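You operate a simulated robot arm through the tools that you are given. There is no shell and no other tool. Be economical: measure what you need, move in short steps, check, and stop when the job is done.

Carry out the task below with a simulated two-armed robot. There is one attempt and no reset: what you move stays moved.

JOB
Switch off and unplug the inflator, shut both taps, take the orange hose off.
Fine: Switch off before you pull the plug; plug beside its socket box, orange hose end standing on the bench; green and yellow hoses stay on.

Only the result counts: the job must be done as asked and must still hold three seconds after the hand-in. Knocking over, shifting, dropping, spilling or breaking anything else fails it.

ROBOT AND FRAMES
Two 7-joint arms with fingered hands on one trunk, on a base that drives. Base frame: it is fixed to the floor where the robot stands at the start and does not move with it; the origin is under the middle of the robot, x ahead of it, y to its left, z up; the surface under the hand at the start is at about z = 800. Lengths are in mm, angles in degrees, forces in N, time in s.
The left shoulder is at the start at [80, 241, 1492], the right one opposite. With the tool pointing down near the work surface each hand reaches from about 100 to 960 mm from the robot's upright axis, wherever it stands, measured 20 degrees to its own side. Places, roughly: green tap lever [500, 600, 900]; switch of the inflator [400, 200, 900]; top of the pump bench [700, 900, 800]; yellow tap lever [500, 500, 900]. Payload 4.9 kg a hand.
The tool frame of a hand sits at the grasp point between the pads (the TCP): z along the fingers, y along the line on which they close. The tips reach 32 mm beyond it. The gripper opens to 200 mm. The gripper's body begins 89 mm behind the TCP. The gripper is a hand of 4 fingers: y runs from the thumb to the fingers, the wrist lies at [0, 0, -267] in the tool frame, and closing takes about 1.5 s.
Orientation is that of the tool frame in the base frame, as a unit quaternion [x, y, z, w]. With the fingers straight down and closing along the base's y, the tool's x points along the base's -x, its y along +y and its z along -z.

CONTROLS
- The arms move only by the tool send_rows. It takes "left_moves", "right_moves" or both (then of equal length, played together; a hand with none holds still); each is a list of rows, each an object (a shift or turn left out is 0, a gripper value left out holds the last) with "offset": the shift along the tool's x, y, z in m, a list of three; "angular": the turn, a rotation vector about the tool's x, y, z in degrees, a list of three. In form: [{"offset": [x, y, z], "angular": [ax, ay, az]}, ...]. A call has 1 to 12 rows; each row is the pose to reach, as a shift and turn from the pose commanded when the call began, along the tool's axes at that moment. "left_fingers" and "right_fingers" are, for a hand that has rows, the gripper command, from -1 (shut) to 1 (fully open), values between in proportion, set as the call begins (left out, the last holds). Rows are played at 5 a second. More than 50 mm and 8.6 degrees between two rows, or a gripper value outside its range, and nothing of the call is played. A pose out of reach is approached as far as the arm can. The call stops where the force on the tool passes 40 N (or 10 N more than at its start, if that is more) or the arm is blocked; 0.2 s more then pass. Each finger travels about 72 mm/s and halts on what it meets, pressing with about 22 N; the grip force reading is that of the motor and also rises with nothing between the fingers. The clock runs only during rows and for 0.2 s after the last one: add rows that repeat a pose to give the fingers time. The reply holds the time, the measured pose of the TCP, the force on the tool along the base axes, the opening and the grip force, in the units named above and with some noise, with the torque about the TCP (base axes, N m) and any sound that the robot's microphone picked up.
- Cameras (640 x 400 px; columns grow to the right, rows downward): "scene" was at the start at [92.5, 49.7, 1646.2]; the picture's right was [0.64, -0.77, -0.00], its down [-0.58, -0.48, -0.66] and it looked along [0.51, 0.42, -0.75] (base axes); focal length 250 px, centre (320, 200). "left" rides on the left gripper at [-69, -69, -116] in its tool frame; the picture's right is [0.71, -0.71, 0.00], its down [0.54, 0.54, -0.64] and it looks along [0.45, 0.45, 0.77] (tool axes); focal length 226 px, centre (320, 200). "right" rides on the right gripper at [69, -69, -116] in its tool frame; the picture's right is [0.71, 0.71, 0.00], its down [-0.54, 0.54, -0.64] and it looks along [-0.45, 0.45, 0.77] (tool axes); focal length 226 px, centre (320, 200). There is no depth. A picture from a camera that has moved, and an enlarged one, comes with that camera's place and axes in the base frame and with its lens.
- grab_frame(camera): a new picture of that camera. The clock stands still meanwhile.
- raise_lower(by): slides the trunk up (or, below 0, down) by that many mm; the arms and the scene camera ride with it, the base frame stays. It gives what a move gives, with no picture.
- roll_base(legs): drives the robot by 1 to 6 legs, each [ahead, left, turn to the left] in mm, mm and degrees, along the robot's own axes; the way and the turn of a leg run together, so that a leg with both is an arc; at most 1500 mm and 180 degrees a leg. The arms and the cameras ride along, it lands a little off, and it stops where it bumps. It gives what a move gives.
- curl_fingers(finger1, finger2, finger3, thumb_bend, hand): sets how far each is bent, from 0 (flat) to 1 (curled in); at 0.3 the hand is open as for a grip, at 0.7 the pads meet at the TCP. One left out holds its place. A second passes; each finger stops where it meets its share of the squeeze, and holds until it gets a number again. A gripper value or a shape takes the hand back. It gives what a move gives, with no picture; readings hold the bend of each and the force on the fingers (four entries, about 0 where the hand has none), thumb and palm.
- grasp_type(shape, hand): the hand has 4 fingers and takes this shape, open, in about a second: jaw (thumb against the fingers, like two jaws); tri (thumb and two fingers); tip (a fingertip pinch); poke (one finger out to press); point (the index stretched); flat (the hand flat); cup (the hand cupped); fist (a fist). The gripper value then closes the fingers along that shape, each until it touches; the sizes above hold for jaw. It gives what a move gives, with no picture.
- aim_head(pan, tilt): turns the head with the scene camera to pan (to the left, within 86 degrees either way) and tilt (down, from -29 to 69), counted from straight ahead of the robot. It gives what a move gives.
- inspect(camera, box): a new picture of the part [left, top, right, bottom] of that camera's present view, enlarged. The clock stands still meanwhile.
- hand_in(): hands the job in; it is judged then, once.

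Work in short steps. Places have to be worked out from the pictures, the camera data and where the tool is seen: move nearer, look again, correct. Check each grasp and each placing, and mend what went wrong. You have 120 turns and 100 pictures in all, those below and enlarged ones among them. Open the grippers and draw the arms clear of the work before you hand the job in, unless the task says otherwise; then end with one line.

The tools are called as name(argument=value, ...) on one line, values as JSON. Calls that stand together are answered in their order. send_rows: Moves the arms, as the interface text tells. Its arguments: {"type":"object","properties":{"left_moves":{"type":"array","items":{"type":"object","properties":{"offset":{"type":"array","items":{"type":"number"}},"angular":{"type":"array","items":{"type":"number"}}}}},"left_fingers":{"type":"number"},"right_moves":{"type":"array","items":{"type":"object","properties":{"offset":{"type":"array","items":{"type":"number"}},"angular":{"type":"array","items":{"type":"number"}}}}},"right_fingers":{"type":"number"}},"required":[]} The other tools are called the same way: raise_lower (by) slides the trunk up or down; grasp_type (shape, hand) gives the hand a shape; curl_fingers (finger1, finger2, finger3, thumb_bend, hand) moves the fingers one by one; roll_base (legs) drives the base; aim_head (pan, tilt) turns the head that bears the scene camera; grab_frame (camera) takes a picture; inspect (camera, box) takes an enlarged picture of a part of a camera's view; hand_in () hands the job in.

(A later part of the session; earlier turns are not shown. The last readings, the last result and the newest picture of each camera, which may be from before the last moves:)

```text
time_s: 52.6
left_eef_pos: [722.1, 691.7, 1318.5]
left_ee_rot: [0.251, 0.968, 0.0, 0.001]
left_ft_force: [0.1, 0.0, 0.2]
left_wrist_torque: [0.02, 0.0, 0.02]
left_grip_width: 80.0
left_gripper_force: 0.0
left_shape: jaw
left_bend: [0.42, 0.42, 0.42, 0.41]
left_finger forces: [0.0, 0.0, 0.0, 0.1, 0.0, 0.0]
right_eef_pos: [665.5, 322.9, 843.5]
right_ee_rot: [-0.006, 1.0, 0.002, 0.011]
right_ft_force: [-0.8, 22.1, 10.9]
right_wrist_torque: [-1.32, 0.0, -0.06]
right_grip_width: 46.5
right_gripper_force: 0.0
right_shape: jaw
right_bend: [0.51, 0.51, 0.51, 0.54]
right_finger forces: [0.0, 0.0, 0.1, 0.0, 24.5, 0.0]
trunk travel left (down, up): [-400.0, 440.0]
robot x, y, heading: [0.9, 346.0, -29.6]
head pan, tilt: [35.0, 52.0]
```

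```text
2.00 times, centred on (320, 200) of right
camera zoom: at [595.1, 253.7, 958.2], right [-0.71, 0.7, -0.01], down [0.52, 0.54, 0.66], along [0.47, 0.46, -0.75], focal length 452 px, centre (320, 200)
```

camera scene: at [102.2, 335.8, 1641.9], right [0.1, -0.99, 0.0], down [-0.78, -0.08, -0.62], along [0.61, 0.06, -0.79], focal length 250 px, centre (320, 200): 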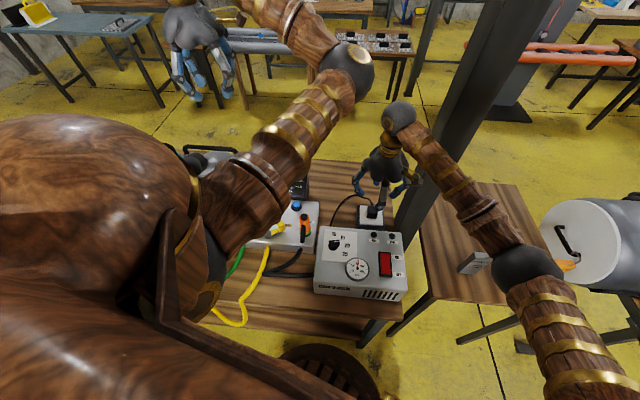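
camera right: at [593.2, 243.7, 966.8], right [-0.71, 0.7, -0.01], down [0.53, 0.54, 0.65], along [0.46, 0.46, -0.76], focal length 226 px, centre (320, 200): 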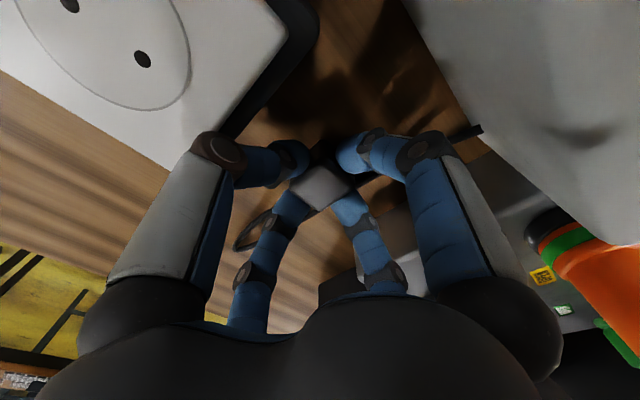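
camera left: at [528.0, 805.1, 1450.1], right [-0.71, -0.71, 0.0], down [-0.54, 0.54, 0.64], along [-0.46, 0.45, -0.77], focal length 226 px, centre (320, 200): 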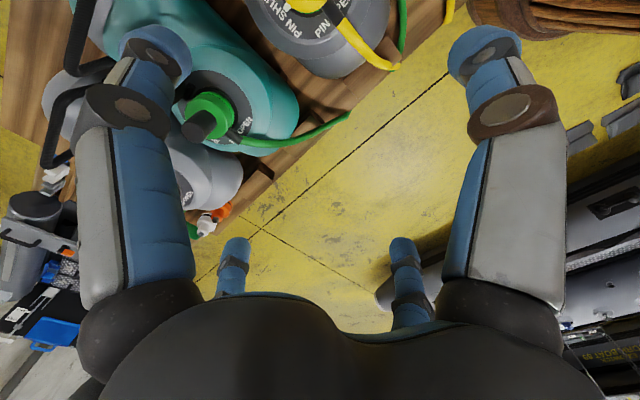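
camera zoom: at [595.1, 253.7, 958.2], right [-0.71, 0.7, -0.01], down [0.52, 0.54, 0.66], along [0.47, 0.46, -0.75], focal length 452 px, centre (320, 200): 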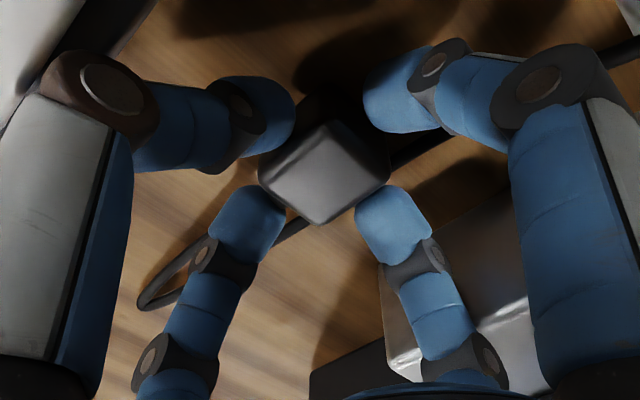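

The plug stands free on the bench. The thumb leans on the socket box, so I lift slowly straight up with a small move left.

send_rows(right_moves=[{"offset": [0, 0.003, -0.005]}, {"offset": [0, 0.003, -0.015]}, {"offset": [0, 0.0, -0.04]}, {"offset": [0, 0, -0.08]}, {"offset": [0, 0, -0.12]}, {"offset": [0, 0, -0.16]}, {"offset": [0, 0, -0.16]}], right_fingers=-0.5)

grab_frame(camera="right")

inspect(camera="scene", box=[300, 150, 420, 250])

```text
time_s: 54.2
left_eef_pos: [723.0, 689.0, 1319.1]
left_ee_rot: [0.251, 0.968, 0.001, 0.0]
left_ft_force: [-0.5, -0.5, 1.2]
left_wrist_torque: [0.0, 0.01, 0.01]
left_grip_width: 80.0
left_gripper_force: 0.0
left_shape: jaw
left_bend: [0.42, 0.42, 0.42, 0.41]
left_finger forces: [0.1, 0.1, 0.1, 0.0, 0.0, 0.1]
right_eef_pos: [661.1, 319.1, 1004.0]
right_ee_rot: [-0.004, 1.0, 0.002, 0.01]
right_ft_force: [0.3, 0.2, -0.3]
right_wrist_torque: [-0.02, 0.0, -0.01]
right_grip_width: 49.9
right_gripper_force: 0.1
right_shape: jaw
right_bend: [0.51, 0.51, 0.51, 0.5]
right_finger forces: [0.0, 0.1, 0.1, 0.0, 0.0, 0.0]
trunk travel left (down, up): [-400.0, 440.0]
robot x, y, heading: [-2.1, 343.3, -29.3]
head pan, tilt: [35.0, 52.0]
```

```text
43 pictures are left
camera right: at [590.6, 249.0, 1119.1], right [-0.71, 0.7, -0.01], down [0.52, 0.54, 0.66], along [0.47, 0.46, -0.75], focal length 226 px, centre (320, 200)
```

right: 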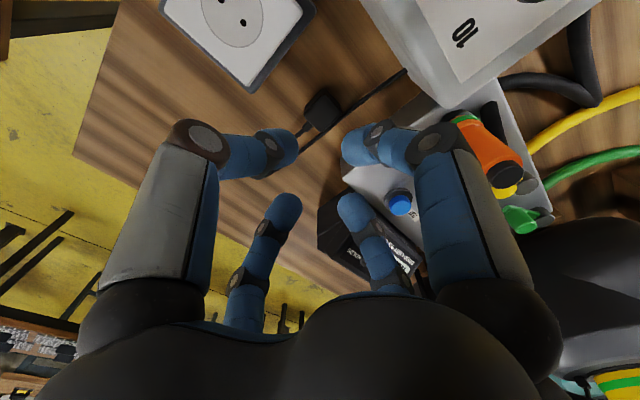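

```text
4.00 times, centred on (360, 200) of scene
camera zoom: at [103.5, 337.2, 1641.8], right [0.1, -0.99, 0.0], down [-0.78, -0.08, -0.62], along [0.61, 0.06, -0.79], focal length 1001 px, centre (160, 200)
```

zoom: 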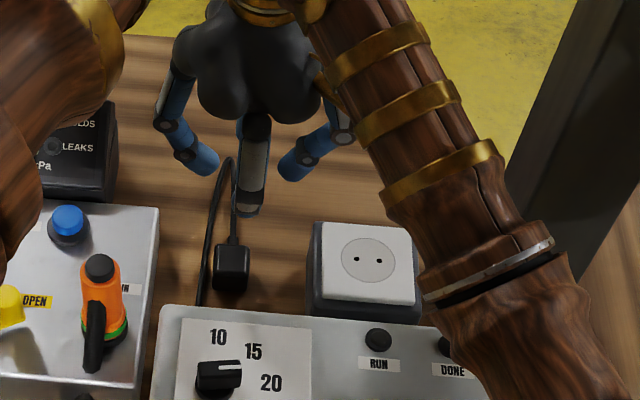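

The plug stands beside its box and the box has not moved. Next come the taps: I raise and retract the right hand, then turn the robot left to face the manifold.

send_rows(right_moves=[{"offset": [0, 0, -0.045]}, {"offset": [0, 0, -0.09]}, {"offset": [0.02, -0.02, -0.13]}, {"offset": [0.055, -0.04, -0.15]}, {"offset": [0.095, -0.065, -0.15]}, {"offset": [0.135, -0.09, -0.15]}, {"offset": [0.175, -0.115, -0.15]}, {"offset": [0.215, -0.14, -0.15]}, {"offset": [0.255, -0.165, -0.15]}, {"offset": [0.295, -0.19, -0.15]}, {"offset": [0.335, -0.215, -0.15]}, {"offset": [0.335, -0.215, -0.15]}], right_fingers=-1)

roll_base(legs=[[0, 0, 37]])

aim_head(pan=10, tilt=52)

grab_frame(camera="scene")

```text
time_s: 55.2
left_eef_pos: [724.8, 679.5, 1328.2]
left_ee_rot: [0.258, 0.966, -0.003, 0.01]
left_ft_force: [0.0, -0.5, 0.4]
left_wrist_torque: [-0.02, -0.02, -0.01]
left_grip_width: 80.1
left_gripper_force: 0.1
left_shape: jaw
left_bend: [0.42, 0.43, 0.42, 0.41]
left_finger forces: [0.0, 0.0, 0.0, 0.0, 0.1, 0.0]
right_eef_pos: [593.8, 243.2, 1054.2]
right_ee_rot: [0.022, 0.995, -0.079, -0.062]
right_ft_force: [0.3, -0.5, -0.1]
right_wrist_torque: [0.04, -0.03, 0.01]
right_grip_width: 0.0
right_gripper_force: 22.4
right_shape: jaw
right_bend: [0.7, 0.7, 0.7, 0.7]
right_finger forces: [0.0, 0.1, 0.0, 0.1, 0.0, 0.0]
trunk travel left (down, up): [-400.0, 440.0]
robot x, y, heading: [-0.6, 341.6, -29.2]
head pan, tilt: [35.0, 52.0]
stopped in row 5 (right hand): the arm was blocked; the commanded pose is now the measured one
```

```text
time_s: 57.4
left_eef_pos: [380.8, 1049.5, 1326.9]
left_ee_rot: [-0.06, 0.998, 0.001, 0.011]
left_ft_force: [0.2, 0.2, 0.2]
left_wrist_torque: [0.01, -0.03, -0.02]
left_grip_width: 80.0
left_gripper_force: 0.1
left_shape: jaw
left_bend: [0.42, 0.43, 0.42, 0.41]
left_finger forces: [0.0, 0.1, 0.0, 0.0, 0.0, 0.0]
right_eef_pos: [535.8, 619.1, 1055.7]
right_ee_rot: [-0.294, 0.95, -0.095, -0.034]
right_ft_force: [-0.8, -0.1, 0.0]
right_wrist_torque: [0.01, 0.02, -0.02]
right_grip_width: 0.0
right_gripper_force: 21.7
right_shape: jaw
right_bend: [0.7, 0.7, 0.7, 0.7]
right_finger forces: [0.0, 0.0, 0.0, 0.0, 0.0, 0.1]
trunk travel left (down, up): [-400.0, 440.0]
robot x, y, heading: [4.1, 345.5, 7.6]
head pan, tilt: [35.0, 52.0]
```

```text
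time_s: 58.2
left_eef_pos: [378.1, 1049.9, 1327.1]
left_ee_rot: [-0.061, 0.998, 0.001, 0.01]
left_ft_force: [-0.2, 0.0, -0.3]
left_wrist_torque: [0.01, 0.04, -0.03]
left_grip_width: 80.0
left_gripper_force: 0.1
left_shape: jaw
left_bend: [0.42, 0.43, 0.42, 0.41]
left_finger forces: [0.1, 0.0, 0.0, 0.1, 0.0, 0.1]
right_eef_pos: [535.7, 621.2, 1055.2]
right_ee_rot: [-0.294, 0.951, -0.094, -0.034]
right_ft_force: [0.0, 0.0, -0.6]
right_wrist_torque: [0.0, -0.01, -0.02]
right_grip_width: 0.3
right_gripper_force: 21.6
right_shape: jaw
right_bend: [0.7, 0.7, 0.7, 0.7]
right_finger forces: [0.0, 0.1, 0.0, 0.1, 0.1, 0.0]
trunk travel left (down, up): [-400.0, 440.0]
robot x, y, heading: [-0.4, 342.1, 7.4]
head pan, tilt: [10.0, 52.0]
```

```text
41 pictures are left
camera scene: at [103.4, 371.0, 1641.9], right [0.3, -0.95, 0.0], down [-0.75, -0.24, -0.62], along [0.59, 0.19, -0.79], focal length 250 px, centre (320, 200)
```

scene: 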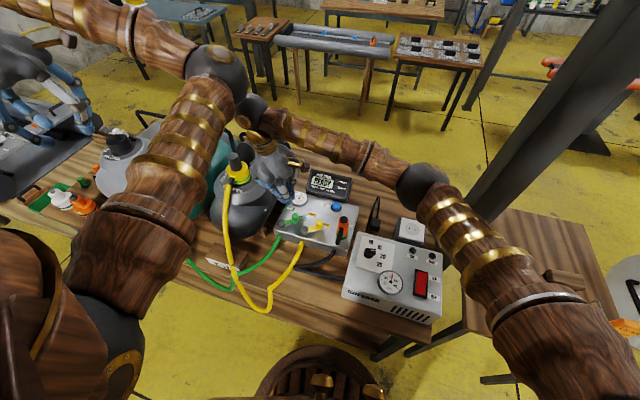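

The right arm was blocked by the left one and I rolled with the hand lower than planned. I check carefully whether anything was disturbed.

inspect(camera="scene", box=[190, 130, 350, 290])

inspect(camera="scene", box=[320, 180, 450, 310])

```text
2.50 times, centred on (270, 210) of scene
camera zoom: at [103.4, 371.0, 1641.9], right [0.3, -0.95, 0.0], down [-0.75, -0.24, -0.62], along [0.59, 0.19, -0.79], focal length 626 px, centre (445, 175)
```

zoom: 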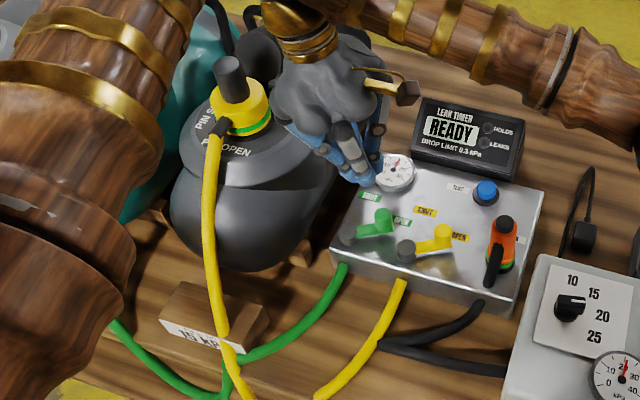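

```text
3.08 times, centred on (385, 245) of scene
camera zoom: at [103.4, 371.0, 1641.9], right [0.3, -0.95, 0.0], down [-0.75, -0.24, -0.62], along [0.59, 0.19, -0.79], focal length 770 px, centre (120, 62)
```

zoom: 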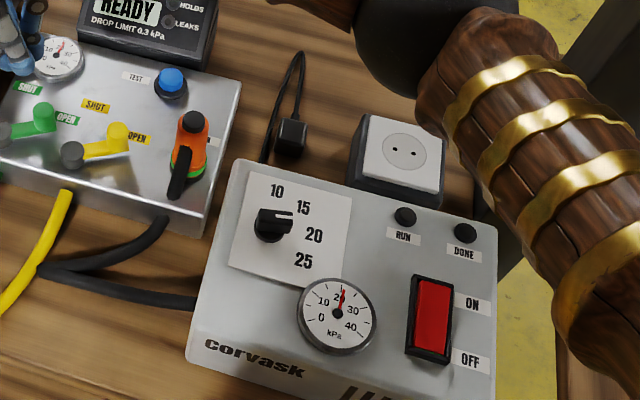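

Nothing was disturbed. The hand is near the taps; I first set it upright and at a 45° yaw so the digits straddle the neighbours, and open it.

send_rows(right_moves=[{"angular": [-3, -2.3, -3.7]}, {"angular": [-6, -4.6, -7.3]}, {"angular": [-9.1, -6.9, -11]}, {"angular": [-9.1, -6.9, -11]}], right_fingers=-0.4)

```text
time_s: 59.2
left_eef_pos: [379.4, 1050.6, 1326.6]
left_ee_rot: [-0.061, 0.998, 0.001, 0.01]
left_ft_force: [0.5, 0.4, -0.2]
left_wrist_torque: [-0.03, 0.0, 0.01]
left_grip_width: 80.1
left_gripper_force: 0.0
left_shape: jaw
left_bend: [0.42, 0.43, 0.42, 0.41]
left_finger forces: [0.1, 0.1, 0.0, 0.0, 0.0, 0.0]
right_eef_pos: [537.2, 621.2, 1053.9]
right_ee_rot: [-0.385, 0.923, 0.003, -0.008]
right_ft_force: [1.1, 0.2, -0.2]
right_wrist_torque: [0.03, 0.01, 0.01]
right_grip_width: 59.4
right_gripper_force: 0.1
right_shape: jaw
right_bend: [0.48, 0.48, 0.48, 0.47]
right_finger forces: [0.1, 0.0, 0.1, 0.0, 0.0, 0.1]
trunk travel left (down, up): [-400.0, 440.0]
robot x, y, heading: [2.1, 344.4, 7.7]
head pan, tilt: [10.0, 52.0]
```

Upright at 45° yaw. I do the green tap first: move over its knob at about (548,603) and descend to z 975 for a look.

send_rows(right_moves=[{"offset": [0.005, -0.0205, 0]}, {"offset": [0.005, -0.0205, 0.04]}, {"offset": [0.005, -0.0205, 0.075]}, {"offset": [0.005, -0.0205, 0.078]}])

grab_frame(camera="right")

inspect(camera="scene", box=[240, 130, 370, 260])

```text
time_s: 60.2
left_eef_pos: [379.7, 1049.4, 1327.6]
left_ee_rot: [-0.06, 0.998, 0.001, 0.012]
left_ft_force: [-0.4, -0.3, 0.3]
left_wrist_torque: [0.01, 0.0, 0.0]
left_grip_width: 80.4
left_gripper_force: 0.1
left_shape: jaw
left_bend: [0.42, 0.43, 0.42, 0.41]
left_finger forces: [0.0, 0.0, 0.0, 0.0, 0.1, 0.0]
right_eef_pos: [544.9, 600.9, 976.2]
right_ee_rot: [-0.385, 0.923, 0.003, -0.008]
right_ft_force: [0.3, -0.2, 0.0]
right_wrist_torque: [0.0, 0.03, -0.03]
right_grip_width: 59.8
right_gripper_force: 0.1
right_shape: jaw
right_bend: [0.48, 0.48, 0.48, 0.47]
right_finger forces: [0.1, 0.0, 0.0, 0.1, 0.0, 0.0]
trunk travel left (down, up): [-400.0, 440.0]
robot x, y, heading: [1.4, 344.0, 7.8]
head pan, tilt: [10.0, 52.0]
```

```text
38 pictures are left
camera right: at [549.2, 504.4, 1093.8], right [-1.0, -0.01, 0.02], down [0.01, 0.77, 0.64], along [-0.02, 0.64, -0.77], focal length 226 px, centre (320, 200)
```

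right: 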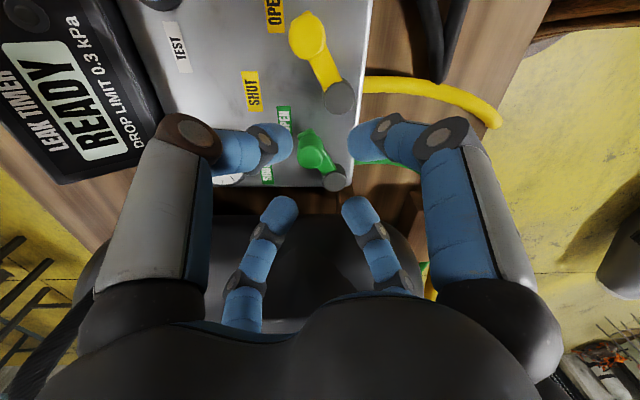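

```text
3.08 times, centred on (305, 195) of scene
camera zoom: at [103.4, 370.1, 1641.9], right [0.3, -0.95, 0.0], down [-0.75, -0.24, -0.62], along [0.59, 0.19, -0.79], focal length 770 px, centre (366, 215)
```

zoom: 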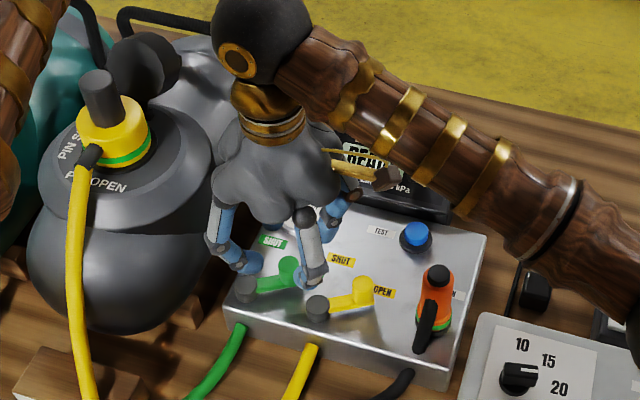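

The knob top is at about (549,601,918), nearly under the TCP. I shift 4 mm and descend to z 938 so the tips enclose the knob.

send_rows(right_moves=[{"offset": [-0.003, -0.003, 0.015]}, {"offset": [-0.003, -0.003, 0.028]}, {"offset": [-0.003, -0.003, 0.034]}, {"offset": [-0.003, -0.003, 0.038]}, {"offset": [-0.003, -0.003, 0.038]}])

inspect(camera="right", box=[200, 80, 440, 260])

```text
time_s: 61.5
left_eef_pos: [378.8, 1049.0, 1327.6]
left_ee_rot: [-0.061, 0.998, 0.001, 0.012]
left_ft_force: [0.1, -0.2, 0.5]
left_wrist_torque: [0.02, 0.02, 0.02]
left_grip_width: 80.1
left_gripper_force: 0.0
left_shape: jaw
left_bend: [0.42, 0.43, 0.42, 0.41]
left_finger forces: [0.1, 0.0, 0.0, 0.0, 0.0, 0.1]
right_eef_pos: [550.9, 603.3, 939.7]
right_ee_rot: [-0.385, 0.923, 0.003, -0.008]
right_ft_force: [0.0, 0.3, -0.3]
right_wrist_torque: [0.01, 0.02, -0.04]
right_grip_width: 59.8
right_gripper_force: 0.2
right_shape: jaw
right_bend: [0.48, 0.48, 0.48, 0.47]
right_finger forces: [0.0, 0.0, 0.0, 0.0, 0.0, 0.0]
trunk travel left (down, up): [-400.0, 440.0]
robot x, y, heading: [-2.0, 344.7, 7.5]
head pan, tilt: [10.0, 52.0]
```

```text
2.22 times, centred on (320, 170) of right
camera zoom: at [553.9, 505.9, 1054.9], right [-1.0, -0.01, 0.02], down [0.01, 0.77, 0.64], along [-0.02, 0.64, -0.77], focal length 502 px, centre (320, 267)
```

zoom: 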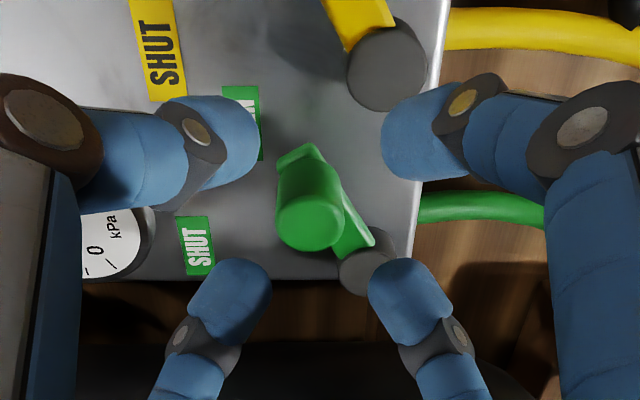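

The knob is centred between the digits. I go 5 mm lower and close on it.

send_rows(right_moves=[{"offset": [-0.002, -0.002, 0.005]}, {"offset": [-0.002, -0.002, 0.005]}, {"offset": [-0.002, -0.002, 0.005]}, {"offset": [-0.002, -0.002, 0.005]}, {"offset": [-0.002, -0.002, 0.005]}, {"offset": [-0.002, -0.002, 0.005]}], right_fingers=-0.95)

inspect(camera="right", box=[200, 80, 440, 260])

```text
time_s: 62.9
left_eef_pos: [378.7, 1050.9, 1327.0]
left_ee_rot: [-0.062, 0.998, 0.001, 0.011]
left_ft_force: [0.3, -0.5, -0.5]
left_wrist_torque: [-0.01, 0.0, 0.0]
left_grip_width: 80.2
left_gripper_force: 0.1
left_shape: jaw
left_bend: [0.42, 0.43, 0.42, 0.41]
left_finger forces: [0.1, 0.0, 0.0, 0.1, 0.0, 0.0]
right_eef_pos: [552.7, 602.1, 933.0]
right_ee_rot: [-0.385, 0.923, 0.003, -0.009]
right_ft_force: [2.1, 6.1, 3.9]
right_wrist_torque: [0.16, -0.01, -0.01]
right_grip_width: 15.5
right_gripper_force: 21.6
right_shape: jaw
right_bend: [0.74, 0.61, 0.6, 0.64]
right_finger forces: [16.7, 20.8, 22.9, 0.1, 17.5, 0.0]
trunk travel left (down, up): [-400.0, 440.0]
robot x, y, heading: [2.6, 340.8, 7.7]
head pan, tilt: [10.0, 52.0]
```

```text
2.22 times, centred on (320, 170) of right
camera zoom: at [555.9, 506.5, 1050.0], right [-1.0, -0.01, 0.02], down [0.01, 0.77, 0.64], along [-0.02, 0.64, -0.77], focal length 502 px, centre (320, 267)
```

zoom: 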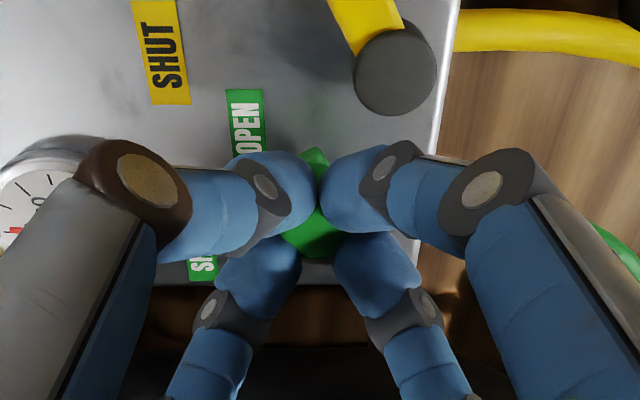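

Gripped. I loosen to a cage and carry the knob along its arc toward SHUT.

send_rows(right_moves=[{"offset": [0, 0, 0]}, {"offset": [-0.007, 0, 0]}, {"offset": [-0.0138, -0.0004, 0]}, {"offset": [-0.0205, 0.001, 0]}, {"offset": [-0.0269, 0.0027, 0]}, {"offset": [-0.033, 0.0058, 0]}, {"offset": [-0.0389, 0.009, 0]}, {"offset": [-0.046, 0.0146, 0]}, {"offset": [-0.0492, 0.0178, 0]}], right_fingers=-0.72)

inspect(camera="right", box=[200, 80, 440, 260])

```text
time_s: 64.8
left_eef_pos: [379.7, 1048.3, 1327.3]
left_ee_rot: [-0.06, 0.998, 0.002, 0.01]
left_ft_force: [0.2, 0.9, -0.1]
left_wrist_torque: [0.0, 0.02, 0.0]
left_grip_width: 80.0
left_gripper_force: 0.1
left_shape: jaw
left_bend: [0.42, 0.43, 0.42, 0.41]
left_finger forces: [0.1, 0.1, 0.0, 0.0, 0.1, 0.1]
right_eef_pos: [574.5, 648.8, 935.0]
right_ee_rot: [-0.384, 0.923, 0.003, -0.008]
right_ft_force: [7.4, -2.4, 5.5]
right_wrist_torque: [-0.15, -0.24, 0.14]
right_grip_width: 28.7
right_gripper_force: 0.0
right_shape: jaw
right_bend: [0.58, 0.58, 0.59, 0.56]
right_finger forces: [0.8, 0.1, 0.0, 0.0, 8.2, 0.0]
trunk travel left (down, up): [-400.0, 440.0]
robot x, y, heading: [-1.1, 343.5, 7.5]
head pan, tilt: [10.0, 52.0]
```

```text
2.22 times, centred on (320, 170) of right
camera zoom: at [578.0, 552.8, 1050.4], right [-1.0, 0.0, 0.02], down [0.01, 0.77, 0.64], along [-0.02, 0.64, -0.77], focal length 502 px, centre (320, 267)
```

zoom: 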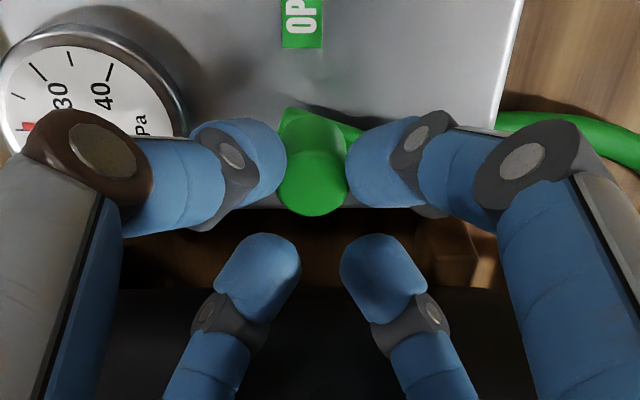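

The lever has swung to about −10°; there is a gap to the far digits, so I push a little further to find the stop.

send_rows(right_moves=[{"offset": [-0.0025, 0.003, 0]}, {"offset": [-0.005, 0.0063, 0]}, {"offset": [-0.007, 0.01, 0]}, {"offset": [-0.0093, 0.0134, 0]}, {"offset": [-0.011, 0.017, 0]}], right_fingers=-0.72)

inspect(camera="right", box=[200, 80, 440, 260])

```text
time_s: 65.8
left_eef_pos: [382.6, 1045.1, 1329.2]
left_ee_rot: [-0.058, 0.998, 0.002, 0.011]
left_ft_force: [0.3, 0.7, -0.6]
left_wrist_torque: [-0.02, 0.01, 0.0]
left_grip_width: 80.1
left_gripper_force: 0.1
left_shape: jaw
left_bend: [0.42, 0.43, 0.42, 0.41]
left_finger forces: [0.0, 0.1, 0.1, 0.0, 0.0, 0.0]
right_eef_pos: [576.1, 655.6, 934.7]
right_ee_rot: [-0.38, 0.925, 0.001, -0.009]
right_ft_force: [0.9, -25.6, 8.6]
right_wrist_torque: [1.06, -0.06, 0.31]
right_grip_width: 27.5
right_gripper_force: 0.1
right_shape: jaw
right_bend: [0.58, 0.77, 0.77, 0.56]
right_finger forces: [0.7, 13.5, 11.2, 0.0, 7.3, 0.0]
trunk travel left (down, up): [-400.0, 440.0]
robot x, y, heading: [-2.5, 341.0, 7.6]
head pan, tilt: [10.0, 52.0]
stopped in row 4 (right hand): the force on the tool passed its limit at 41 N (the readings are from after the stop); the commanded pose is now the measured one
```

```text
2.22 times, centred on (320, 170) of right
camera zoom: at [577.9, 559.2, 1051.9], right [-1.0, 0.01, 0.02], down [0.02, 0.77, 0.64], along [-0.01, 0.64, -0.77], focal length 502 px, centre (320, 267)
```

zoom: 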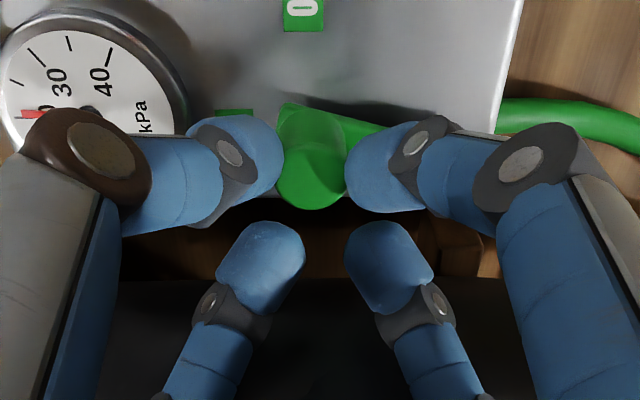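

The far digits met the bag next to the manifold, so I back off, lift, close the hand and will finish the last ~10° by pushing the knob from its near side.

send_rows(right_moves=[{"offset": [0.004, -0.005, 0]}, {"offset": [0.006, -0.008, -0.01]}, {"offset": [0.006, -0.008, -0.04]}, {"offset": [0.006, -0.008, -0.07]}, {"offset": [0.006, -0.008, -0.07]}], right_fingers=-0.6)

send_rows(right_moves=[{"offset": [0.018, -0.018, 0]}, {"offset": [0.036, -0.035, 0]}, {"offset": [0.036, -0.035, 0]}, {"offset": [0.036, -0.035, 0]}, {"offset": [0.036, -0.035, 0]}], right_fingers=-1)

inspect(camera="right", box=[200, 60, 440, 260])

inspect(camera="scene", box=[240, 130, 370, 260])

```text
time_s: 67.0
left_eef_pos: [381.3, 1048.8, 1327.1]
left_ee_rot: [-0.059, 0.998, 0.0, 0.011]
left_ft_force: [-0.3, 0.0, -0.4]
left_wrist_torque: [-0.02, -0.02, 0.01]
left_grip_width: 80.2
left_gripper_force: 0.0
left_shape: jaw
left_bend: [0.42, 0.43, 0.42, 0.41]
left_finger forces: [0.0, 0.2, 0.0, 0.1, 0.1, 0.0]
right_eef_pos: [576.2, 651.5, 1002.4]
right_ee_rot: [-0.382, 0.924, 0.001, -0.01]
right_ft_force: [-0.3, -0.1, -0.8]
right_wrist_torque: [-0.02, 0.0, 0.02]
right_grip_width: 40.0
right_gripper_force: 0.0
right_shape: jaw
right_bend: [0.54, 0.54, 0.54, 0.53]
right_finger forces: [0.1, 0.1, 0.0, 0.0, 0.1, 0.0]
trunk travel left (down, up): [-400.0, 440.0]
robot x, y, heading: [0.2, 342.3, 7.5]
head pan, tilt: [10.0, 52.0]
```

```text
time_s: 68.2
left_eef_pos: [381.5, 1047.3, 1327.7]
left_ee_rot: [-0.06, 0.998, 0.002, 0.01]
left_ft_force: [-0.6, -0.8, 0.7]
left_wrist_torque: [-0.02, -0.02, 0.0]
left_grip_width: 80.1
left_gripper_force: 0.0
left_shape: jaw
left_bend: [0.42, 0.43, 0.42, 0.41]
left_finger forces: [0.0, 0.0, 0.1, 0.1, 0.0, 0.0]
right_eef_pos: [576.4, 598.6, 1003.4]
right_ee_rot: [-0.382, 0.924, 0.002, -0.009]
right_ft_force: [0.2, -0.7, 0.9]
right_wrist_torque: [0.0, -0.01, 0.03]
right_grip_width: 0.0
right_gripper_force: 22.2
right_shape: jaw
right_bend: [0.7, 0.7, 0.7, 0.7]
right_finger forces: [0.0, 0.1, 0.0, 0.0, 0.1, 0.0]
trunk travel left (down, up): [-400.0, 440.0]
robot x, y, heading: [0.1, 344.0, 7.2]
head pan, tilt: [10.0, 52.0]
```

```text
2.00 times, centred on (320, 160) of right
camera zoom: at [579.4, 502.8, 1120.6], right [-1.0, 0.0, 0.02], down [0.01, 0.77, 0.64], along [-0.01, 0.64, -0.77], focal length 452 px, centre (320, 280)
```

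zoom: 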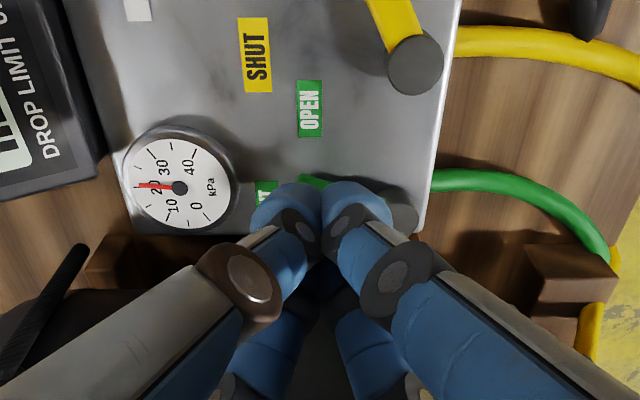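

```text
3.08 times, centred on (305, 195) of scene
camera zoom: at [103.7, 369.5, 1641.9], right [0.3, -0.95, 0.0], down [-0.75, -0.24, -0.62], along [0.59, 0.18, -0.79], focal length 770 px, centre (366, 215)
```

zoom: 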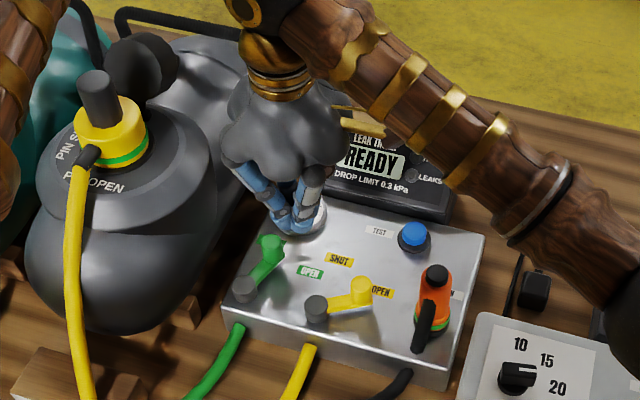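

The green lever is at roughly −10°. I lower the closed fingertips on its near side and push toward the stop.

send_rows(right_moves=[{"offset": [0.0028, -0.0028, 0.04]}, {"offset": [0.0028, -0.0028, 0.066]}, {"offset": [-0.004, 0.004, 0.066]}, {"offset": [-0.007, 0.007, 0.066]}, {"offset": [-0.01, 0.01, 0.066]}, {"offset": [-0.013, 0.013, 0.066]}, {"offset": [-0.016, 0.016, 0.066]}, {"offset": [-0.018, 0.018, 0.066]}], right_fingers=-1)

inspect(camera="right", box=[200, 60, 440, 260])

```text
time_s: 70.0
left_eef_pos: [380.5, 1048.1, 1328.0]
left_ee_rot: [-0.06, 0.998, 0.002, 0.01]
left_ft_force: [0.9, -0.3, 0.3]
left_wrist_torque: [-0.01, 0.02, 0.01]
left_grip_width: 79.9
left_gripper_force: 0.0
left_shape: jaw
left_bend: [0.42, 0.43, 0.42, 0.41]
left_finger forces: [0.0, 0.0, 0.0, 0.1, 0.1, 0.0]
right_eef_pos: [574.7, 624.2, 938.8]
right_ee_rot: [-0.381, 0.925, 0.001, -0.009]
right_ft_force: [0.4, -2.6, -0.9]
right_wrist_torque: [-0.07, 0.01, -0.02]
right_grip_width: 0.0
right_gripper_force: 22.6
right_shape: jaw
right_bend: [0.7, 0.7, 0.7, 0.7]
right_finger forces: [0.0, 0.0, 0.0, 0.0, 0.1, 0.0]
trunk travel left (down, up): [-400.0, 440.0]
robot x, y, heading: [0.4, 347.1, 7.4]
head pan, tilt: [10.0, 52.0]
```

```text
2.00 times, centred on (320, 160) of right
camera zoom: at [577.0, 529.0, 1055.1], right [-1.0, 0.0, 0.02], down [0.01, 0.77, 0.64], along [-0.01, 0.64, -0.77], focal length 452 px, centre (320, 280)
```

zoom: 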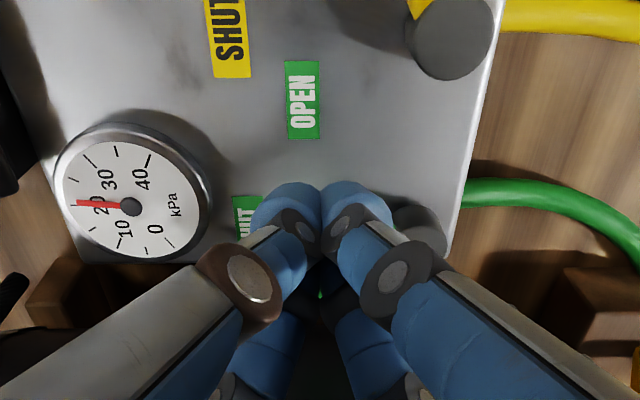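

Only light resistance so far; I push further until it stops.

send_rows(right_moves=[{"offset": [-0.003, 0.003, 0]}, {"offset": [-0.005, 0.005, 0]}, {"offset": [-0.007, 0.007, 0]}, {"offset": [-0.009, 0.009, 0]}, {"offset": [-0.011, 0.011, 0]}], right_fingers=-1)

inspect(camera="scene", box=[240, 130, 370, 260])

```text
time_s: 71.1
left_eef_pos: [382.9, 1045.2, 1328.4]
left_ee_rot: [-0.058, 0.998, 0.002, 0.011]
left_ft_force: [0.5, 0.5, 0.3]
left_wrist_torque: [-0.02, 0.0, -0.01]
left_grip_width: 80.2
left_gripper_force: 0.0
left_shape: jaw
left_bend: [0.42, 0.43, 0.42, 0.41]
left_finger forces: [0.1, 0.0, 0.0, 0.1, 0.1, 0.1]
right_eef_pos: [577.0, 630.3, 937.8]
right_ee_rot: [-0.378, 0.926, -0.004, -0.012]
right_ft_force: [-0.8, -22.4, 8.7]
right_wrist_torque: [-0.49, -0.02, -0.12]
right_grip_width: 0.0
right_gripper_force: 22.4
right_shape: jaw
right_bend: [0.7, 0.7, 0.7, 0.7]
right_finger forces: [0.1, 0.1, 0.0, 0.1, 0.1, 0.0]
trunk travel left (down, up): [-400.0, 440.0]
robot x, y, heading: [0.1, 338.0, 7.3]
head pan, tilt: [10.0, 52.0]
stopped in row 5 (right hand): the force on the tool passed its limit at 42 N (the readings are from after the stop); the commanded pose is now the measured one
```

```text
3.08 times, centred on (305, 195) of scene
camera zoom: at [103.3, 367.6, 1642.1], right [0.3, -0.95, 0.0], down [-0.75, -0.23, -0.62], along [0.59, 0.18, -0.79], focal length 770 px, centre (366, 215)
```

zoom: 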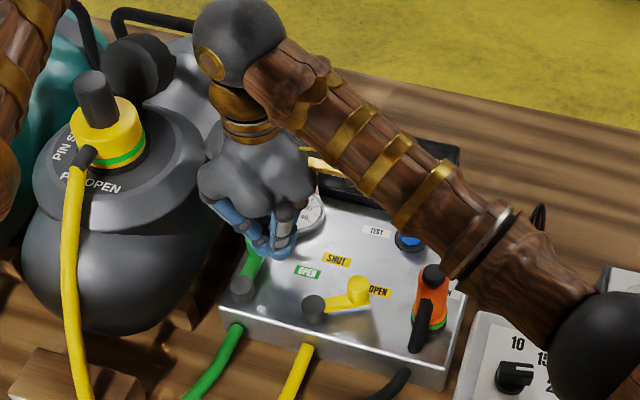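

A firm stop with the load at the tips: the green tap is at its end. I back off, lift, and verify; then go over to the yellow knob.

send_rows(right_moves=[{"offset": [0.008, -0.008, 0]}, {"offset": [0.02, -0.02, -0.02]}, {"offset": [0.035, -0.035, -0.06]}, {"offset": [0.06, -0.05, -0.09]}, {"offset": [0.09, -0.06, -0.1]}, {"offset": [0.103, -0.062, -0.1]}, {"offset": [0.103, -0.062, -0.1]}], right_fingers=-0.4)

inspect(camera="scene", box=[240, 130, 370, 260])

inspect(camera="right", box=[200, 40, 440, 240])

```text
time_s: 72.7
left_eef_pos: [382.0, 1046.1, 1327.5]
left_ee_rot: [-0.058, 0.998, 0.0, 0.011]
left_ft_force: [0.3, 1.0, -1.4]
left_wrist_torque: [0.0, -0.03, -0.02]
left_grip_width: 80.0
left_gripper_force: 0.0
left_shape: jaw
left_bend: [0.42, 0.43, 0.42, 0.41]
left_finger forces: [0.0, 0.0, 0.0, 0.0, 0.0, 0.0]
right_eef_pos: [549.0, 518.7, 1038.1]
right_ee_rot: [-0.381, 0.924, -0.002, -0.013]
right_ft_force: [-0.3, -0.6, -0.3]
right_wrist_torque: [-0.02, -0.01, 0.03]
right_grip_width: 59.4
right_gripper_force: 0.2
right_shape: jaw
right_bend: [0.48, 0.48, 0.48, 0.47]
right_finger forces: [0.1, 0.0, 0.0, 0.0, 0.0, 0.1]
trunk travel left (down, up): [-400.0, 440.0]
robot x, y, heading: [5.6, 344.2, 7.6]
head pan, tilt: [10.0, 52.0]
```

```text
3.08 times, centred on (305, 195) of scene
camera zoom: at [103.9, 369.7, 1641.8], right [0.3, -0.95, 0.0], down [-0.75, -0.24, -0.62], along [0.59, 0.18, -0.79], focal length 770 px, centre (366, 215)
```

zoom: 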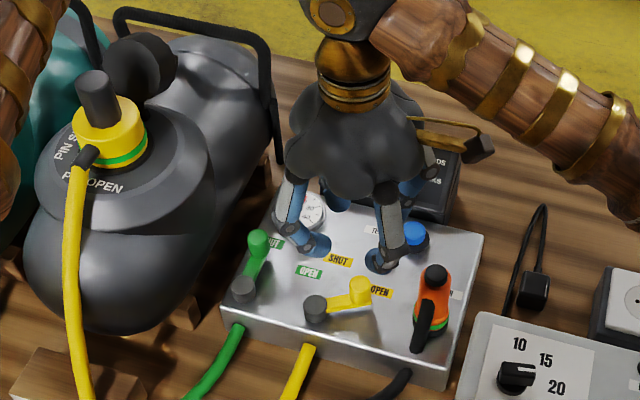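

```text
2.00 times, centred on (320, 140) of right
camera zoom: at [552.6, 424.0, 1155.0], right [-1.0, 0.01, 0.02], down [0.02, 0.77, 0.63], along [-0.01, 0.63, -0.77], focal length 452 px, centre (320, 320)
```

zoom: 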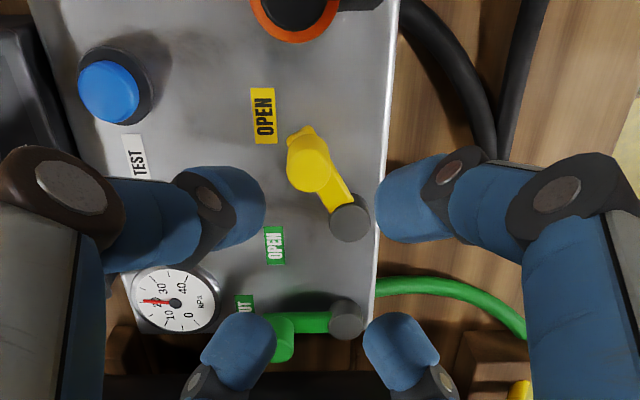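

Green is fully at SHUT. The hand is directly over the yellow knob at (550,516); I descend to 935 and check before closing.

send_rows(right_moves=[{"offset": [0.0, -0.003, 0.045]}, {"offset": [0.0, -0.003, 0.085]}, {"offset": [0.0, -0.003, 0.098]}, {"offset": [0.0, -0.003, 0.104]}, {"offset": [0.0, -0.003, 0.104]}], right_fingers=-0.4)

inspect(camera="right", box=[200, 80, 440, 260])

```text
time_s: 73.9
left_eef_pos: [382.0, 1047.6, 1327.2]
left_ee_rot: [-0.059, 0.998, 0.001, 0.01]
left_ft_force: [-0.7, 0.2, -0.1]
left_wrist_torque: [0.02, 0.02, 0.0]
left_grip_width: 80.1
left_gripper_force: 0.0
left_shape: jaw
left_bend: [0.42, 0.43, 0.42, 0.41]
left_finger forces: [0.1, 0.0, 0.0, 0.0, 0.0, 0.1]
right_eef_pos: [549.3, 515.1, 932.5]
right_ee_rot: [-0.38, 0.925, -0.002, -0.012]
right_ft_force: [-0.6, -0.1, -0.3]
right_wrist_torque: [0.0, -0.01, 0.02]
right_grip_width: 59.7
right_gripper_force: 0.1
right_shape: jaw
right_bend: [0.48, 0.48, 0.48, 0.47]
right_finger forces: [0.1, 0.0, 0.1, 0.0, 0.0, 0.0]
trunk travel left (down, up): [-400.0, 440.0]
robot x, y, heading: [2.8, 345.5, 7.5]
head pan, tilt: [10.0, 52.0]
```

```text
2.22 times, centred on (320, 170) of right
camera zoom: at [551.9, 419.7, 1049.9], right [-1.0, 0.01, 0.02], down [0.02, 0.77, 0.63], along [-0.01, 0.63, -0.77], focal length 502 px, centre (320, 267)
```

zoom: 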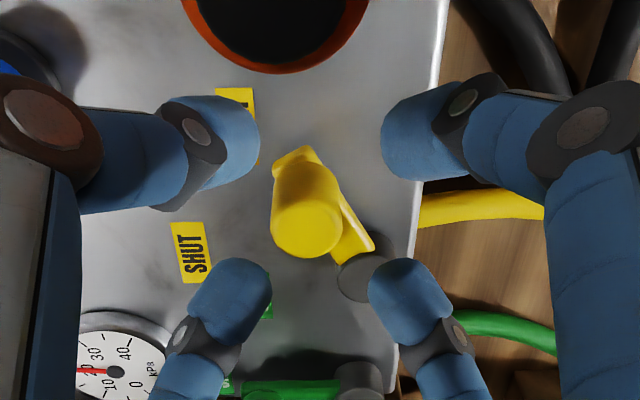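

Well centred. I close to the cage opening and carry the yellow knob along its arc to the stop.

send_rows(right_moves=[{}, {}, {"offset": [-0.007, 0, 0]}, {"offset": [-0.0138, -0.0003, 0]}, {"offset": [-0.0205, 0.001, 0]}, {"offset": [-0.0268, 0.003, 0]}, {"offset": [-0.033, 0.006, 0]}, {"offset": [-0.0388, 0.0094, 0]}, {"offset": [-0.0466, 0.0144, 0]}, {"offset": [-0.0522, 0.0187, 0]}, {"offset": [-0.055, 0.021, 0]}, {"offset": [-0.0579, 0.023, 0]}], right_fingers=-0.72)

inspect(camera="right", box=[200, 80, 440, 260])

```text
time_s: 76.5
left_eef_pos: [385.5, 1045.8, 1327.7]
left_ee_rot: [-0.058, 0.998, 0.001, 0.011]
left_ft_force: [-0.2, -0.5, 0.8]
left_wrist_torque: [-0.01, 0.0, -0.02]
left_grip_width: 79.8
left_gripper_force: 0.1
left_shape: jaw
left_bend: [0.42, 0.43, 0.42, 0.41]
left_finger forces: [0.0, 0.1, 0.0, 0.0, 0.0, 0.0]
right_eef_pos: [573.4, 572.1, 934.6]
right_ee_rot: [-0.379, 0.925, 0.0, -0.013]
right_ft_force: [16.3, -3.8, 10.5]
right_wrist_torque: [-0.33, -0.57, 0.25]
right_grip_width: 29.6
right_gripper_force: 0.1
right_shape: jaw
right_bend: [0.58, 0.58, 0.58, 0.54]
right_finger forces: [0.0, 0.1, 0.0, 0.0, 16.1, 0.0]
trunk travel left (down, up): [-400.0, 440.0]
robot x, y, heading: [0.8, 344.9, 7.3]
head pan, tilt: [10.0, 52.0]
```

```text
2.22 times, centred on (320, 170) of right
camera zoom: at [576.2, 476.1, 1051.7], right [-1.0, 0.01, 0.02], down [0.02, 0.77, 0.63], along [-0.01, 0.63, -0.77], focal length 502 px, centre (320, 267)
```

zoom: 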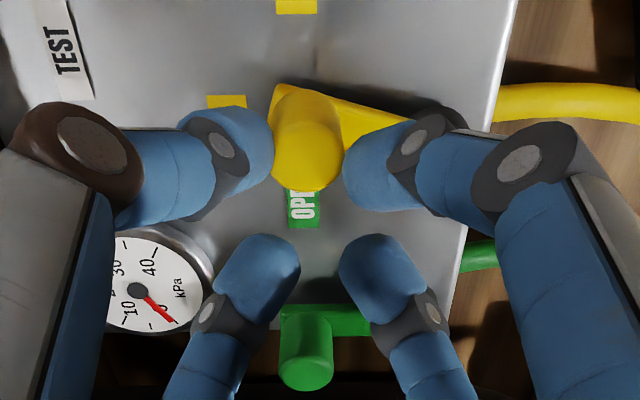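

The lever is at about −12°; as with green I finish by pushing with closed fingertips from the near side.

send_rows(right_moves=[{"offset": [-0.004, 0.004, -0.01]}, {"offset": [-0.004, 0.004, -0.05]}, {"offset": [0.0, 0, -0.07]}, {"offset": [0.02, -0.02, -0.07]}, {"offset": [0.042, -0.042, -0.07]}, {"offset": [0.042, -0.042, -0.07]}], right_fingers=-0.5)

send_rows(right_moves=[{}, {}, {}, {}, {"offset": [0, 0, 0.04]}, {"offset": [0, 0, 0.067]}, {"offset": [0, 0, 0.067]}], right_fingers=-1)

inspect(camera="right", box=[200, 80, 440, 260])

```text
time_s: 77.9
left_eef_pos: [382.0, 1047.5, 1326.4]
left_ee_rot: [-0.059, 0.998, 0.0, 0.01]
left_ft_force: [-0.2, -0.2, 0.5]
left_wrist_torque: [-0.01, 0.04, -0.02]
left_grip_width: 80.3
left_gripper_force: 0.0
left_shape: jaw
left_bend: [0.42, 0.43, 0.42, 0.41]
left_finger forces: [0.0, 0.0, 0.0, 0.0, 0.0, 0.0]
right_eef_pos: [571.1, 514.0, 1004.3]
right_ee_rot: [-0.381, 0.925, -0.002, -0.012]
right_ft_force: [0.0, 0.5, 0.0]
right_wrist_torque: [0.04, -0.02, 0.0]
right_grip_width: 49.8
right_gripper_force: 0.1
right_shape: jaw
right_bend: [0.51, 0.51, 0.51, 0.5]
right_finger forces: [0.0, 0.0, 0.1, 0.1, 0.1, 0.0]
trunk travel left (down, up): [-400.0, 440.0]
robot x, y, heading: [-0.4, 339.6, 7.2]
head pan, tilt: [10.0, 52.0]
```

```text
time_s: 79.5
left_eef_pos: [381.9, 1046.9, 1327.0]
left_ee_rot: [-0.059, 0.998, 0.001, 0.011]
left_ft_force: [0.2, -0.4, 0.8]
left_wrist_torque: [0.01, 0.02, 0.01]
left_grip_width: 80.2
left_gripper_force: 0.1
left_shape: jaw
left_bend: [0.42, 0.43, 0.42, 0.41]
left_finger forces: [0.0, 0.0, 0.0, 0.0, 0.0, 0.0]
right_eef_pos: [571.8, 513.1, 937.8]
right_ee_rot: [-0.381, 0.925, -0.001, -0.011]
right_ft_force: [0.6, 0.4, 0.6]
right_wrist_torque: [0.03, 0.03, 0.01]
right_grip_width: 0.1
right_gripper_force: 21.4
right_shape: jaw
right_bend: [0.7, 0.7, 0.7, 0.7]
right_finger forces: [0.0, 0.0, 0.0, 0.1, 0.0, 0.0]
trunk travel left (down, up): [-400.0, 440.0]
robot x, y, heading: [0.2, 345.0, 7.7]
head pan, tilt: [10.0, 52.0]
```

```text
2.22 times, centred on (320, 170) of right
camera zoom: at [575.3, 417.9, 1054.7], right [-1.0, 0.01, 0.02], down [0.02, 0.77, 0.63], along [-0.01, 0.63, -0.77], focal length 502 px, centre (320, 267)
```

zoom: 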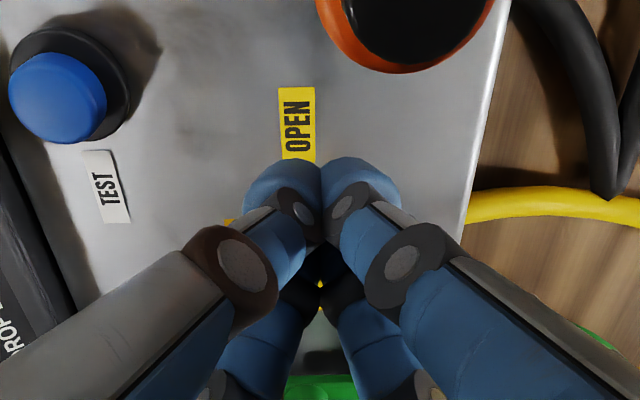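

Tips are down on the near side. I push in +y until the stop (expected near y 544).

send_rows(right_moves=[{"offset": [-0.006, 0.006, 0]}, {"offset": [-0.012, 0.012, 0]}, {"offset": [-0.015, 0.015, 0]}, {"offset": [-0.018, 0.018, 0]}, {"offset": [-0.02, 0.02, 0]}, {"offset": [-0.022, 0.022, 0]}, {"offset": [-0.024, 0.024, 0]}, {"offset": [-0.026, 0.026, 0]}, {"offset": [-0.028, 0.028, 0]}], right_fingers=-1)

send_rows(right_moves=[{"offset": [0.008, -0.008, 0]}, {"offset": [0.02, -0.02, -0.025]}, {"offset": [0.03, -0.03, -0.065]}, {"offset": [0.03, -0.03, -0.11]}, {"offset": [0.03, -0.03, -0.13]}], right_fingers=-1)

inspect(camera="scene", box=[240, 130, 370, 260])

```text
time_s: 81.2
left_eef_pos: [385.1, 1042.5, 1328.0]
left_ee_rot: [-0.057, 0.998, 0.002, 0.011]
left_ft_force: [0.3, 0.4, -0.2]
left_wrist_torque: [-0.03, 0.01, -0.01]
left_grip_width: 80.4
left_gripper_force: 0.0
left_shape: jaw
left_bend: [0.42, 0.43, 0.42, 0.41]
left_finger forces: [0.0, 0.0, 0.0, 0.1, 0.0, 0.0]
right_eef_pos: [574.7, 540.3, 935.5]
right_ee_rot: [-0.376, 0.927, -0.006, -0.014]
right_ft_force: [-1.7, -22.9, 7.3]
right_wrist_torque: [-0.55, -0.02, -0.07]
right_grip_width: 0.0
right_gripper_force: 21.7
right_shape: jaw
right_bend: [0.7, 0.7, 0.7, 0.7]
right_finger forces: [0.1, 0.0, 0.0, 0.1, 0.1, 0.0]
trunk travel left (down, up): [-400.0, 440.0]
robot x, y, heading: [0.7, 340.5, 7.1]
head pan, tilt: [10.0, 52.0]
stopped in row 8 (right hand): the force on the tool passed its limit at 41 N (the readings are from after the stop); the commanded pose is now the measured one
```

```text
time_s: 82.4
left_eef_pos: [382.8, 1045.8, 1327.8]
left_ee_rot: [-0.058, 0.998, 0.001, 0.011]
left_ft_force: [-0.4, -0.8, 0.7]
left_wrist_torque: [0.0, 0.02, 0.01]
left_grip_width: 80.0
left_gripper_force: 0.1
left_shape: jaw
left_bend: [0.42, 0.43, 0.42, 0.41]
left_finger forces: [0.1, 0.0, 0.1, 0.0, 0.0, 0.0]
right_eef_pos: [575.4, 503.4, 1068.6]
right_ee_rot: [-0.377, 0.926, -0.004, -0.015]
right_ft_force: [-0.7, 0.3, -0.4]
right_wrist_torque: [0.03, -0.02, -0.03]
right_grip_width: 0.0
right_gripper_force: 22.2
right_shape: jaw
right_bend: [0.7, 0.7, 0.7, 0.7]
right_finger forces: [0.0, 0.1, 0.1, 0.1, 0.0, 0.0]
trunk travel left (down, up): [-400.0, 440.0]
robot x, y, heading: [0.2, 341.2, 7.1]
head pan, tilt: [10.0, 52.0]
```

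```text
3.08 times, centred on (305, 195) of scene
camera zoom: at [103.3, 368.6, 1641.8], right [0.3, -0.95, 0.0], down [-0.75, -0.23, -0.62], along [0.59, 0.18, -0.79], focal length 770 px, centre (366, 215)
```

zoom: 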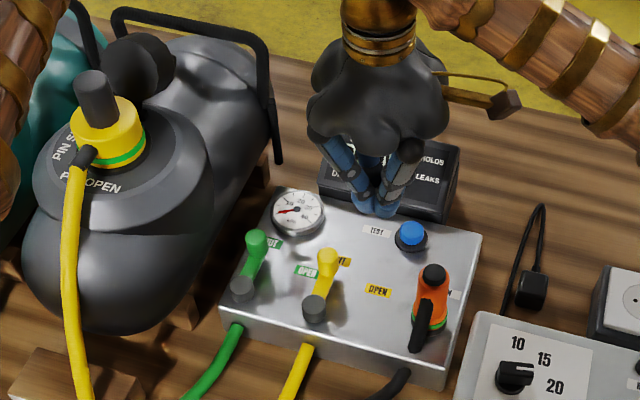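

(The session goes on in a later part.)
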